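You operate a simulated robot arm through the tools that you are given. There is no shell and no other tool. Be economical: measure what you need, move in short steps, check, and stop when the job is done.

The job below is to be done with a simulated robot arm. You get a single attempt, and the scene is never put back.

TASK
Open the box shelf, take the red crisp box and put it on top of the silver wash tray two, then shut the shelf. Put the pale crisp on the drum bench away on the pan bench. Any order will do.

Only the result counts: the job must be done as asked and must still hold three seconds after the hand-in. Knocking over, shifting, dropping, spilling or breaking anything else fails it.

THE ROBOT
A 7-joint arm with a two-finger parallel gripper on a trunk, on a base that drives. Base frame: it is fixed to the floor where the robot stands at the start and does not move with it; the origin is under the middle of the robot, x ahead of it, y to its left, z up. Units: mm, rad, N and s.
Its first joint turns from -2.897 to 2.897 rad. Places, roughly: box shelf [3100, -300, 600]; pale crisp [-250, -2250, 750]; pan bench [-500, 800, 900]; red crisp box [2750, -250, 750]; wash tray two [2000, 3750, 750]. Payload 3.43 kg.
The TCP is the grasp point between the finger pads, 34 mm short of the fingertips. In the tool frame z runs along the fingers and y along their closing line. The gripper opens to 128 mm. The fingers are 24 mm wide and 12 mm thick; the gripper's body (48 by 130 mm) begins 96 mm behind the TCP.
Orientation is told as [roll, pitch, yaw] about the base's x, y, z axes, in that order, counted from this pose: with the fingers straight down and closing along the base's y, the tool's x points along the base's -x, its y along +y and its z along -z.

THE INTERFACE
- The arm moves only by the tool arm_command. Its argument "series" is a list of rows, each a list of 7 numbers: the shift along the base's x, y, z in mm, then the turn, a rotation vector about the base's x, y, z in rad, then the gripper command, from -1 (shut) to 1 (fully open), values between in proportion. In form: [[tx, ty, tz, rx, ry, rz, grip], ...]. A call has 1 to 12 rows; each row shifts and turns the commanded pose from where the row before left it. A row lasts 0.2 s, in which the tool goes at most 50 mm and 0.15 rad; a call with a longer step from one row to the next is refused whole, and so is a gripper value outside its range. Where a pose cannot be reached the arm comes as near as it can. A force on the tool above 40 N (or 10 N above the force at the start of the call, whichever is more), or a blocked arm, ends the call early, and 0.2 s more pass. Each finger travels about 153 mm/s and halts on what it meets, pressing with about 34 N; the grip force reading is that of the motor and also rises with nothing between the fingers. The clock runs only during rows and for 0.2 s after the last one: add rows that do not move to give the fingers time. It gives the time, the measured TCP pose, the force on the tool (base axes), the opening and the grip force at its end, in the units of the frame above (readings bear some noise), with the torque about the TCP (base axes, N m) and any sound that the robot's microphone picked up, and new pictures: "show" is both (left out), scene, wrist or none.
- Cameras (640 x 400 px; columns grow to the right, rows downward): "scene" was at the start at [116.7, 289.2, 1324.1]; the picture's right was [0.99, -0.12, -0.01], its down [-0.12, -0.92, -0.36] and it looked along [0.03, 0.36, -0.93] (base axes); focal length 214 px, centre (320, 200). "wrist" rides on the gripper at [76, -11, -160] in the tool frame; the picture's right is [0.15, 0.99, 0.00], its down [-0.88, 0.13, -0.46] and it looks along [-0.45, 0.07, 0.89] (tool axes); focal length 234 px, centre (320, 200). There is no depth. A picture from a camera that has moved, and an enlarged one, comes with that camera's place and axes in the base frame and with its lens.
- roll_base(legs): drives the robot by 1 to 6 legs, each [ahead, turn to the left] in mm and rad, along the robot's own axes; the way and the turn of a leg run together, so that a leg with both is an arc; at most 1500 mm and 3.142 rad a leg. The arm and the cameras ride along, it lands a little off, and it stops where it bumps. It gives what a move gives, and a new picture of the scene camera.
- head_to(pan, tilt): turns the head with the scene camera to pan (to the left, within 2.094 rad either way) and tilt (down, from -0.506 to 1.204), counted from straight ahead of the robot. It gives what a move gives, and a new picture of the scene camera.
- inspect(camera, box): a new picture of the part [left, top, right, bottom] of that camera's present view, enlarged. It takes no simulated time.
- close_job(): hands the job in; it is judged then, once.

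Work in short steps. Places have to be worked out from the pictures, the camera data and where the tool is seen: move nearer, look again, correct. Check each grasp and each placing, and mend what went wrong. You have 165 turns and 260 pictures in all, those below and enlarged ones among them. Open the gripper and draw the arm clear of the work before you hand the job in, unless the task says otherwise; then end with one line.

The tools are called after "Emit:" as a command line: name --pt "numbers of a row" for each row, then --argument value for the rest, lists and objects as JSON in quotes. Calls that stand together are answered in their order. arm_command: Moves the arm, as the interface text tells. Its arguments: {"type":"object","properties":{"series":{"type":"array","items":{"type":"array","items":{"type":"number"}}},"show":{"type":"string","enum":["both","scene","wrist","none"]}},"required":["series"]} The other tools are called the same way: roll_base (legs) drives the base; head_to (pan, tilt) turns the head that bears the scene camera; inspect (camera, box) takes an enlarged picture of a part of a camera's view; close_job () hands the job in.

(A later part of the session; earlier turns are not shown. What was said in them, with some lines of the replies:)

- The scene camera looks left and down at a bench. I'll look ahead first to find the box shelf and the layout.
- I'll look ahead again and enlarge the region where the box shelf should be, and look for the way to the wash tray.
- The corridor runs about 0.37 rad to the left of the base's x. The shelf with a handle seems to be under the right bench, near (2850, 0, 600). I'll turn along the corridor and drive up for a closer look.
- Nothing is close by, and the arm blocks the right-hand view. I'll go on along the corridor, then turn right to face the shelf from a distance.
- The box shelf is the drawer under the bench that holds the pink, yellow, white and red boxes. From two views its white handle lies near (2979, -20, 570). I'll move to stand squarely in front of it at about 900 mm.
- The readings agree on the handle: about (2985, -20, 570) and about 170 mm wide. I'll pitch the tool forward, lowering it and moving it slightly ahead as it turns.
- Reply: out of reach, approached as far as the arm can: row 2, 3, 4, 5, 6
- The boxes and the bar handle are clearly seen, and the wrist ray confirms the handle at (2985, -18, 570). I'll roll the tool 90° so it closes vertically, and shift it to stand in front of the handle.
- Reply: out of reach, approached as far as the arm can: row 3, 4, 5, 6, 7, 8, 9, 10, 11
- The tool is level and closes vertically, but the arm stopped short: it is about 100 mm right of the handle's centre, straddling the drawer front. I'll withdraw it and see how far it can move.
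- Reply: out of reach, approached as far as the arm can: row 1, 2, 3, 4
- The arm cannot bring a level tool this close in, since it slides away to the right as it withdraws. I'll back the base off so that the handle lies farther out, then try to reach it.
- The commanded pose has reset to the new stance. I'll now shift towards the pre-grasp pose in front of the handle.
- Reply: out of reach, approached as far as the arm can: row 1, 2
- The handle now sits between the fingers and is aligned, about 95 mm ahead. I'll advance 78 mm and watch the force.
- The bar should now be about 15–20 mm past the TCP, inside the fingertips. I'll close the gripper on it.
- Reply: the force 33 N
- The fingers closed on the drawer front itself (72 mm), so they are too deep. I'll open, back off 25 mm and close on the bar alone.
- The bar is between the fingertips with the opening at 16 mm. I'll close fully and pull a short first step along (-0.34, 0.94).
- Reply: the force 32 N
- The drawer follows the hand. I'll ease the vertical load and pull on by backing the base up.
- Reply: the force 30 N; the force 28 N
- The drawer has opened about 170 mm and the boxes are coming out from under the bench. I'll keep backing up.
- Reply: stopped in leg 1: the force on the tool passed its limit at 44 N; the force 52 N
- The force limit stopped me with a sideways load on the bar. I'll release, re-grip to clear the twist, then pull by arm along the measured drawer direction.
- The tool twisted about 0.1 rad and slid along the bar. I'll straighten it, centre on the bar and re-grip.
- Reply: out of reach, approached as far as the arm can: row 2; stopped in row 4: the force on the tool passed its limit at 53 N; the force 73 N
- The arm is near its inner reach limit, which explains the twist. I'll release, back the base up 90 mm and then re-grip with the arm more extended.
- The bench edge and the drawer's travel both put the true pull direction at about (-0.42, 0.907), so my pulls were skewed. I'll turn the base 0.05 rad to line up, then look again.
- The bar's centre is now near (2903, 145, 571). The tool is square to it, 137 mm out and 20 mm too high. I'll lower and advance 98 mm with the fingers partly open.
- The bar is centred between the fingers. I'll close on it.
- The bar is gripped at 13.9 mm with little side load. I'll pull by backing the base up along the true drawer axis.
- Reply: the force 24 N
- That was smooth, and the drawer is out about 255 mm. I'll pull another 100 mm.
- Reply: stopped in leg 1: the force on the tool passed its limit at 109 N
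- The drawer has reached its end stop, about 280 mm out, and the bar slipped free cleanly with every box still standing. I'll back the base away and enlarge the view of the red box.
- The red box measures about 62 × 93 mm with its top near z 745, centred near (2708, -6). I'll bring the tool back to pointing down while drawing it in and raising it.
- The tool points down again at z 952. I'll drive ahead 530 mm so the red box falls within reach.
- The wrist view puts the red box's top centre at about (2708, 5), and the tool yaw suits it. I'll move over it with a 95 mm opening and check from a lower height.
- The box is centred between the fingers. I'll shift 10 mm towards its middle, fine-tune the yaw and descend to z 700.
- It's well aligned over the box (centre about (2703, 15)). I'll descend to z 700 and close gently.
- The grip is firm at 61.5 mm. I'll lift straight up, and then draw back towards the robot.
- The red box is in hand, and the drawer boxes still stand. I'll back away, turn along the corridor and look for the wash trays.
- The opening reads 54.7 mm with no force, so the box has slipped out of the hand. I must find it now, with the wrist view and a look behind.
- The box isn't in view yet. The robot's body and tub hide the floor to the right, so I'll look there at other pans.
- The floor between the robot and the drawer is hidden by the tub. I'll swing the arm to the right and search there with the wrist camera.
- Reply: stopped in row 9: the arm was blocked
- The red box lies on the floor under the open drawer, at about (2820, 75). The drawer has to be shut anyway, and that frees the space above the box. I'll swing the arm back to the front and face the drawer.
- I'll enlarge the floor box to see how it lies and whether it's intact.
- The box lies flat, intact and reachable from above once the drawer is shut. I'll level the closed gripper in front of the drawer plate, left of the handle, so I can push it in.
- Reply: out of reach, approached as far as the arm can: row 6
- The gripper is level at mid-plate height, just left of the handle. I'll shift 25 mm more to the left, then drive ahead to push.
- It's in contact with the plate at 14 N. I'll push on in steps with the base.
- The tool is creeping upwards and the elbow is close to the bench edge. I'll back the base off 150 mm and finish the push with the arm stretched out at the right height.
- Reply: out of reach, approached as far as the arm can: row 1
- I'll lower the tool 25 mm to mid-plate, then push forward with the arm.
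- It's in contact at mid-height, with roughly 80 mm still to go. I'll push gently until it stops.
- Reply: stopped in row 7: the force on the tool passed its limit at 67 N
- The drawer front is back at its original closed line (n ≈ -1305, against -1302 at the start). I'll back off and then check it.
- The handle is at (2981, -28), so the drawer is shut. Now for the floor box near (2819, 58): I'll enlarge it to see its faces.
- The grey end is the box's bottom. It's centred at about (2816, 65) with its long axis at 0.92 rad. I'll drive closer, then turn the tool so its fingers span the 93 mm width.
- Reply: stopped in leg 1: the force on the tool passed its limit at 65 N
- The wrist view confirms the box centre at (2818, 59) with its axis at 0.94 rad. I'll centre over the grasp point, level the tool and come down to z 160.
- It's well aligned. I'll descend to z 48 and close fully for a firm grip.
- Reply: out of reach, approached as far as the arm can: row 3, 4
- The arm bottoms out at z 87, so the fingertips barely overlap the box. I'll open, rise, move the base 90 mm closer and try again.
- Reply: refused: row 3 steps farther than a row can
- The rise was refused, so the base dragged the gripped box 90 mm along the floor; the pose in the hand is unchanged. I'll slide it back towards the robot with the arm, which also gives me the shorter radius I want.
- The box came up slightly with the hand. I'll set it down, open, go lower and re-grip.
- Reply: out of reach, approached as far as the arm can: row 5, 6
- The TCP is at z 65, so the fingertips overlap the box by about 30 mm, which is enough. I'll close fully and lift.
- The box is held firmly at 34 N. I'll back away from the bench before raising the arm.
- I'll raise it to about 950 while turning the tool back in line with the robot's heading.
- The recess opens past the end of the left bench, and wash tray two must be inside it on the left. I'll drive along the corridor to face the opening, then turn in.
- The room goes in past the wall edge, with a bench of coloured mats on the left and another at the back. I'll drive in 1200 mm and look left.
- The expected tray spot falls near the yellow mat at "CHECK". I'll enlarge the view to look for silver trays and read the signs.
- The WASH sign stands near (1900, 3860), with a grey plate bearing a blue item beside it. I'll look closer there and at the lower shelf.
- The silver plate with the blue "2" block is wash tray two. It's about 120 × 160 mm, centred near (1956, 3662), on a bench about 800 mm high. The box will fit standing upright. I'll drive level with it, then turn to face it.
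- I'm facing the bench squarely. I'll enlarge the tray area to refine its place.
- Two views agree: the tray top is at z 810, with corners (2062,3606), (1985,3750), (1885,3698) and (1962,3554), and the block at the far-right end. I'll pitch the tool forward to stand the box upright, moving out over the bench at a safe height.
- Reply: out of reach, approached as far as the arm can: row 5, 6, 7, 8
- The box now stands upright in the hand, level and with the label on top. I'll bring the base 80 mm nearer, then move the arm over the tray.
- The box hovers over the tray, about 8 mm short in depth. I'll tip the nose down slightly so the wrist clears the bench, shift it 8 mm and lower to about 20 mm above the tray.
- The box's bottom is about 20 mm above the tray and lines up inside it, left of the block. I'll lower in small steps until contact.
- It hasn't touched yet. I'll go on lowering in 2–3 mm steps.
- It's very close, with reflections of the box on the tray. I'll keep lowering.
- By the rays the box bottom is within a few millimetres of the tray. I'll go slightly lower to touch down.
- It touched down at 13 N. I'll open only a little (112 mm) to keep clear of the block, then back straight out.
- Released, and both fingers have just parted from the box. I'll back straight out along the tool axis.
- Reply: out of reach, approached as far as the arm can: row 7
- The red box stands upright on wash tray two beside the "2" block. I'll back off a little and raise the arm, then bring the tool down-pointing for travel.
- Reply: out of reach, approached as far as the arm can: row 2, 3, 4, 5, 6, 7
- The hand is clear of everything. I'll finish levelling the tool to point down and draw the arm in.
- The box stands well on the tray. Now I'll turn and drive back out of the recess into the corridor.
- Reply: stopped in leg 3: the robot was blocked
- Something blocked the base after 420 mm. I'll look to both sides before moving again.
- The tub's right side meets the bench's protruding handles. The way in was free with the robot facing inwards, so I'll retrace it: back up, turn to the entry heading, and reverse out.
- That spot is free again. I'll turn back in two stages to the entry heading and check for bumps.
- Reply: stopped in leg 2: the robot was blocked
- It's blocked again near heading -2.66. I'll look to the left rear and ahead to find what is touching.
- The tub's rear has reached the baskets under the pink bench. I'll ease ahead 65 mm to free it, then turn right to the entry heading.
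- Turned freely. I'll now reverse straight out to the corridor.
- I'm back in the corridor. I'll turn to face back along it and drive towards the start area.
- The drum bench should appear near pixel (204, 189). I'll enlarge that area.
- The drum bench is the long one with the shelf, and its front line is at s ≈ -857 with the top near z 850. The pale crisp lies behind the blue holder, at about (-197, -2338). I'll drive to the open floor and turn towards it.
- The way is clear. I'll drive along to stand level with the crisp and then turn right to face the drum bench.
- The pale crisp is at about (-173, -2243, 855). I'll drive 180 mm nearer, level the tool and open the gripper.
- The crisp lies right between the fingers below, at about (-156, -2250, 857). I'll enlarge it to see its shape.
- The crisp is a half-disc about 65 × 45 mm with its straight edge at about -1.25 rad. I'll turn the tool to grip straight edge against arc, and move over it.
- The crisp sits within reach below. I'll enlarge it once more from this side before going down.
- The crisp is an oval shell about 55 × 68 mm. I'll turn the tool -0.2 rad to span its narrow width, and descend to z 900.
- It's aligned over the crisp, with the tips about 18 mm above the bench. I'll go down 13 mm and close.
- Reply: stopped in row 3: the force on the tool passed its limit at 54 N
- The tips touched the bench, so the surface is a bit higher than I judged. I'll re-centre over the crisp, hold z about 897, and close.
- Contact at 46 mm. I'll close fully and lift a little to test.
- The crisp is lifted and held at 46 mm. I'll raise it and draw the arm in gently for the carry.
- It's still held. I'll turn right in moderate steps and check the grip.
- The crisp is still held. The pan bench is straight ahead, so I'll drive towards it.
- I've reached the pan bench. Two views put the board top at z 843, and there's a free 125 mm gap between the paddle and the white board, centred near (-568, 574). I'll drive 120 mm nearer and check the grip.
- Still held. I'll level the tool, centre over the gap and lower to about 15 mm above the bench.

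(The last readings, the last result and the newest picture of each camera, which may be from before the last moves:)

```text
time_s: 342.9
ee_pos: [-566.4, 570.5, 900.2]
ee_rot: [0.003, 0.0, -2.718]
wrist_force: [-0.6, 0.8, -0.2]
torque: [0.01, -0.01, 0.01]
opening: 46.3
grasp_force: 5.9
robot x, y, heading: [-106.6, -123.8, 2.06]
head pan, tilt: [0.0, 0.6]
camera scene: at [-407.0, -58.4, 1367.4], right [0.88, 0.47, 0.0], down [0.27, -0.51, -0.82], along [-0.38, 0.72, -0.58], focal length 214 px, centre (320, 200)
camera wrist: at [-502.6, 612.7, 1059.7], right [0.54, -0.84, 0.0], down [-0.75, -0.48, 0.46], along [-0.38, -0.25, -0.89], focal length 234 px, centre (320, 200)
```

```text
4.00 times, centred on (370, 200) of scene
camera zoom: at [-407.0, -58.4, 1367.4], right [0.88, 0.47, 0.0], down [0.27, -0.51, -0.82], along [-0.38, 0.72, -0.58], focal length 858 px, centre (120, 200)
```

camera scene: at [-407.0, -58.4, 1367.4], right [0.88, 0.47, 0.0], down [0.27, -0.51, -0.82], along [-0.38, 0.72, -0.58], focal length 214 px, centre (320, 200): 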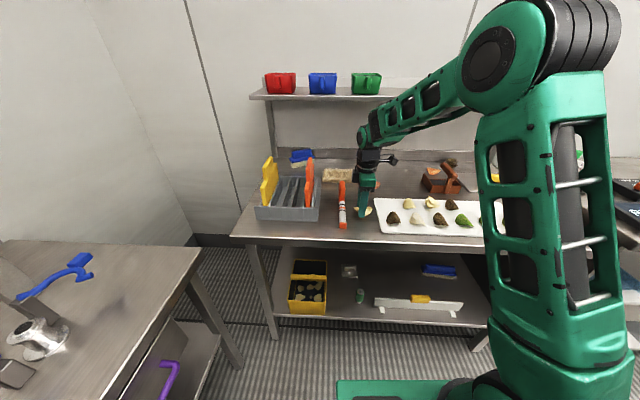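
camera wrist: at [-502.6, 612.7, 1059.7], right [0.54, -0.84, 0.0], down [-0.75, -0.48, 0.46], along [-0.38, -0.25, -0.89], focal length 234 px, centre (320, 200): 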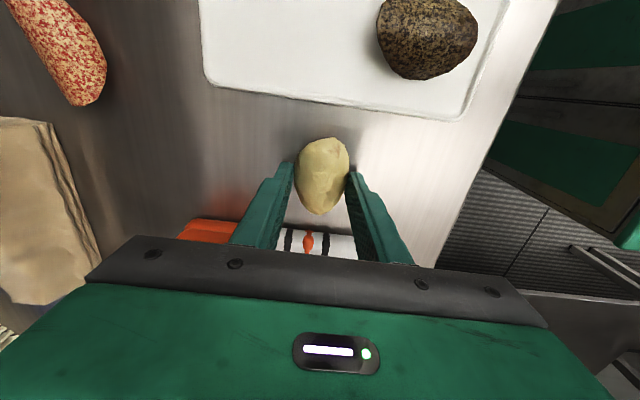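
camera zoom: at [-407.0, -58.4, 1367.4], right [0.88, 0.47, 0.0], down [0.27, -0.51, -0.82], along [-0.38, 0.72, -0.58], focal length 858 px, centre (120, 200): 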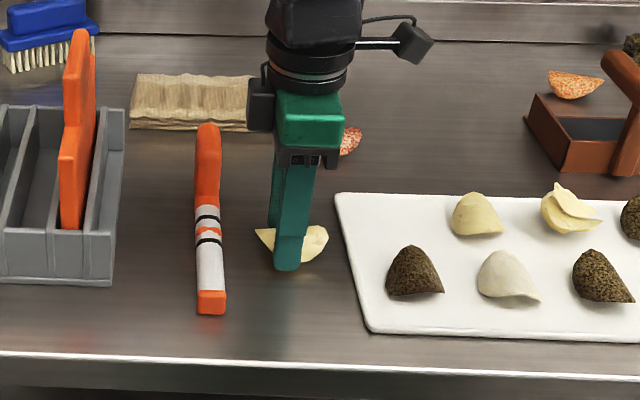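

It's centred in the gap with clear space on both sides. I'll lower in small steps.

Emit:
arm_command --pt "0 0 -6 0 0 0 -1" --pt "0 0 -5 0 0 0 -1" --pt "0 0 -4 0 0 0 -1" --pt "0 0 0 0 0 0 -1" --show "wrist"

Emit:
inspect --camera "scene" --box '[330, 170, 410, 230]'

```text
time_s: 343.6
ee_pos: [-563.7, 561.4, 903.8]
ee_rot: [-0.015, -0.002, -2.717]
wrist_force: [-1.4, 0.8, -0.7]
torque: [-0.08, -0.06, -0.04]
opening: 46.2
grasp_force: 6.4
robot x, y, heading: [-108.2, -126.0, 2.055]
head pan, tilt: [0.0, 0.6]
stopped in row 3: the force on the tool passed its limit at 48 N (the readings are from after the stop); the commanded pose is now the measured one
camera wrist: at [-497.3, 601.6, 1062.8], right [0.54, -0.84, -0.01], down [-0.75, -0.49, 0.46], along [-0.39, -0.24, -0.89], focal length 234 px, centre (320, 200)
```

wrist: 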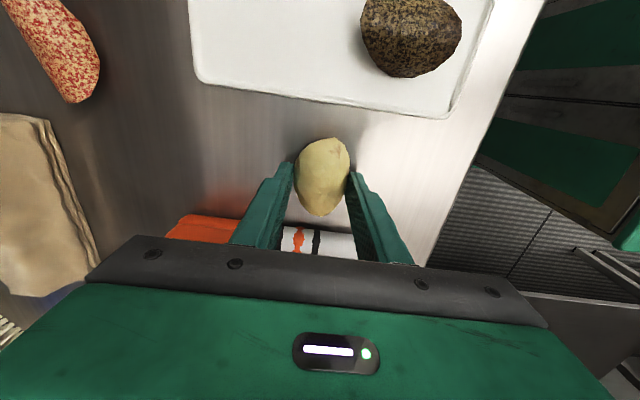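

```text
6.67 times, centred on (370, 200) of scene
camera zoom: at [-407.5, -57.8, 1367.3], right [0.88, 0.47, 0.0], down [0.27, -0.51, -0.82], along [-0.38, 0.72, -0.58], focal length 1430 px, centre (-13, 200)
```

zoom: 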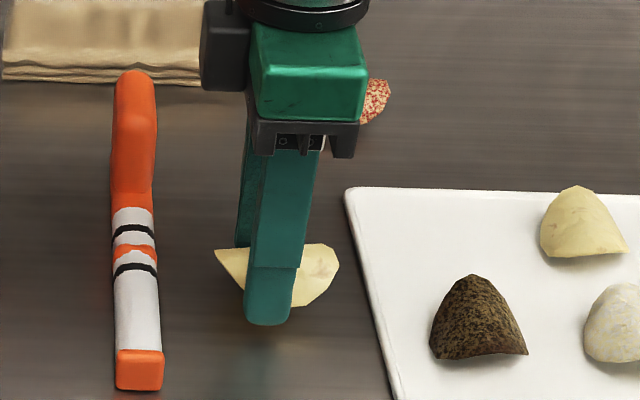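

The tips met the bench at about z 888, as on the drum bench, so releasing at z about 897 matches the grasp height. I'll lower 6 mm and open a little.

Emit:
arm_command --pt "0 0 -3 0 0 0 -1" --pt "0 0 -3 0 0 0 -1" --pt "0 0 0 0 0 0 -0.2" --pt "0 0 0 0 0 0 -0.1" --pt "0 0 0 0 0 0 0.1" --pt "0 0 0 0 0 0 0.2" --pt "0 0 0 0 0 0 0.25" --show "wrist"

Emit:
inspect --camera "scene" --box '[330, 170, 410, 230]'

```text
time_s: 345.2
ee_pos: [-564.1, 562.6, 896.8]
ee_rot: [-0.013, -0.001, -2.719]
wrist_force: [0.4, -0.1, -0.4]
torque: [0.02, -0.01, 0.01]
opening: 80.2
grasp_force: 0.2
robot x, y, heading: [-105.6, -121.4, 2.051]
head pan, tilt: [0.0, 0.6]
camera wrist: at [-497.6, 601.7, 1056.8], right [0.54, -0.84, -0.01], down [-0.75, -0.49, 0.46], along [-0.39, -0.24, -0.89], focal length 234 px, centre (320, 200)
```

wrist: 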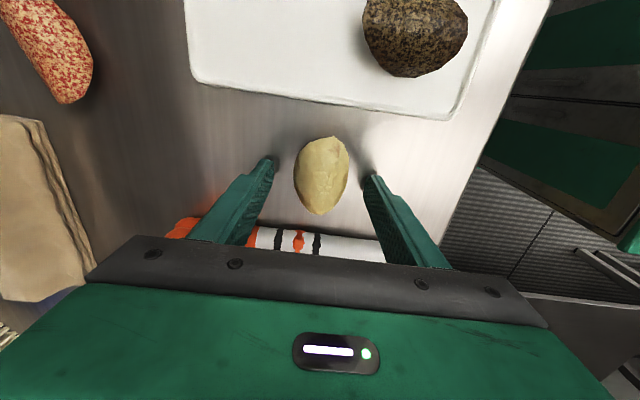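

```text
6.67 times, centred on (370, 200) of scene
camera zoom: at [-407.0, -58.4, 1367.4], right [0.88, 0.47, 0.0], down [0.27, -0.51, -0.82], along [-0.38, 0.72, -0.58], focal length 1430 px, centre (-13, 200)
```

zoom: 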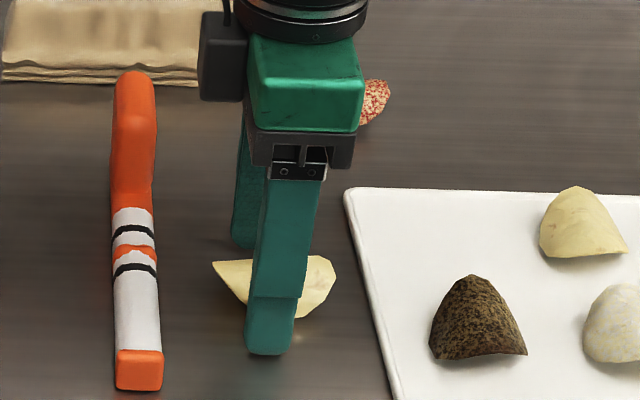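

The crisp rests on the bench, free of both fingers. I'll lift straight up and draw the arm back clear.

Emit:
arm_command --pt "0 0 20 0 0 0 0.25" --pt "0 0 30 0 0 0 0.25" --pt "0 0 40 0 0 0 0.25" --pt "0 0 40 0 0 0 0.25" --pt "10 -18 30 0 0 0 0.25" --pt "15 -25 10 0 0 0 0.25" --pt "15 -30 0 0 0 0 0.25" --pt "15 -30 0 0 0 0 0.25" --pt "15 -30 0 0 0 0 0.25"

Emit:
roll_base --legs '[[-200, 0]]'

Emit:
inspect --camera "scene" --box '[230, 130, 490, 260]'

```text
time_s: 347.2
ee_pos: [-492.8, 427.7, 1067.4]
ee_rot: [-0.014, -0.003, -2.719]
wrist_force: [0.0, -0.1, -0.1]
torque: [-0.05, -0.02, 0.01]
opening: 80.1
grasp_force: 0.1
robot x, y, heading: [-104.4, -124.8, 2.054]
head pan, tilt: [0.0, 0.6]
camera scene: at [-407.3, -58.1, 1367.3], right [0.88, 0.47, 0.0], down [0.27, -0.51, -0.82], along [-0.38, 0.72, -0.58], focal length 214 px, centre (320, 200)
camera wrist: at [-426.5, 468.2, 1227.3], right [0.54, -0.84, -0.01], down [-0.75, -0.49, 0.46], along [-0.39, -0.24, -0.89], focal length 234 px, centre (320, 200)
```

scene: 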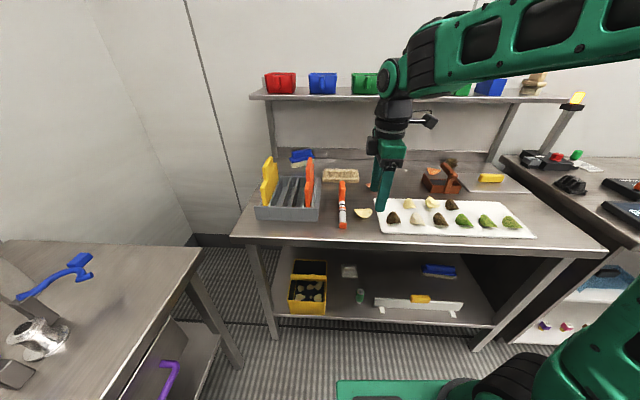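
wrist: 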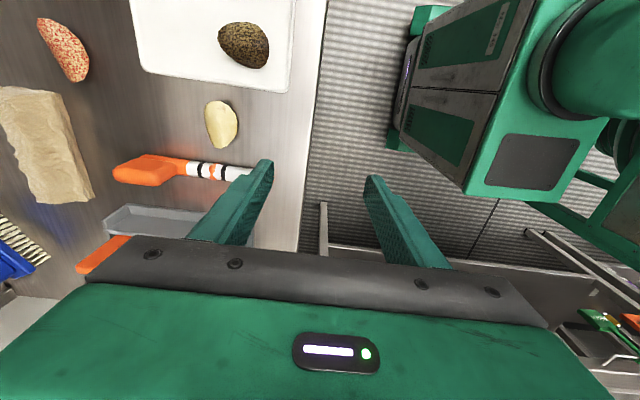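

```text
time_s: 348.8
ee_pos: [-398.8, 250.1, 1068.2]
ee_rot: [-0.014, -0.002, -2.717]
wrist_force: [0.0, -0.9, 0.0]
torque: [0.0, 0.03, 0.02]
opening: 80.0
grasp_force: 0.0
robot x, y, heading: [-12.9, -304.9, 2.055]
head pan, tilt: [0.0, 0.6]
camera scene: at [-312.9, -237.0, 1367.4], right [0.89, 0.47, 0.0], down [0.27, -0.51, -0.82], along [-0.38, 0.72, -0.58], focal length 214 px, centre (320, 200)
```

scene: 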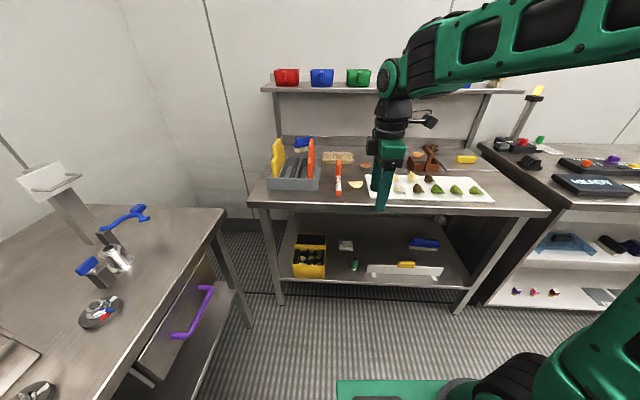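

```text
2.46 times, centred on (360, 195) of scene
camera zoom: at [-312.9, -237.0, 1367.4], right [0.89, 0.47, 0.0], down [0.27, -0.51, -0.82], along [-0.38, 0.72, -0.58], focal length 528 px, centre (222, 212)
```

zoom: 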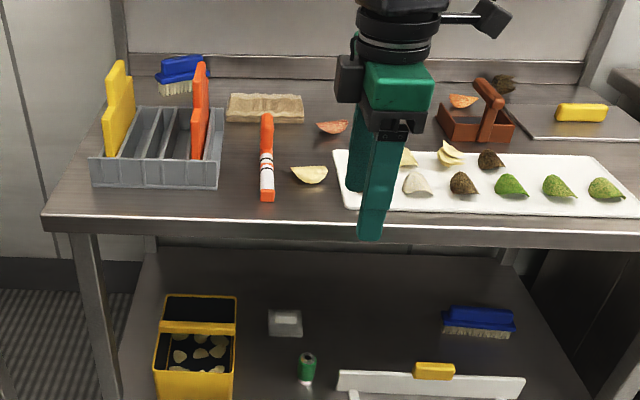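

The crisp rests on the pan bench, the red box stands on wash tray two, the drawer is shut, and the gripper is open and clear. I'm handing in.

Emit:
close_job

```text
The job is handed in.
```

I handed in the job with all three parts done, but I dropped the red crisp box on the floor once while carrying it, which may count against the attempt. I picked it up again, and it now stands upright on wash tray two. The box shelf is shut, and the pale crisp is on the pan bench. I also bumped two things, without seeing anything move: the gripper hit the bench edge above the shelf, and the base hit the wash-room benches.
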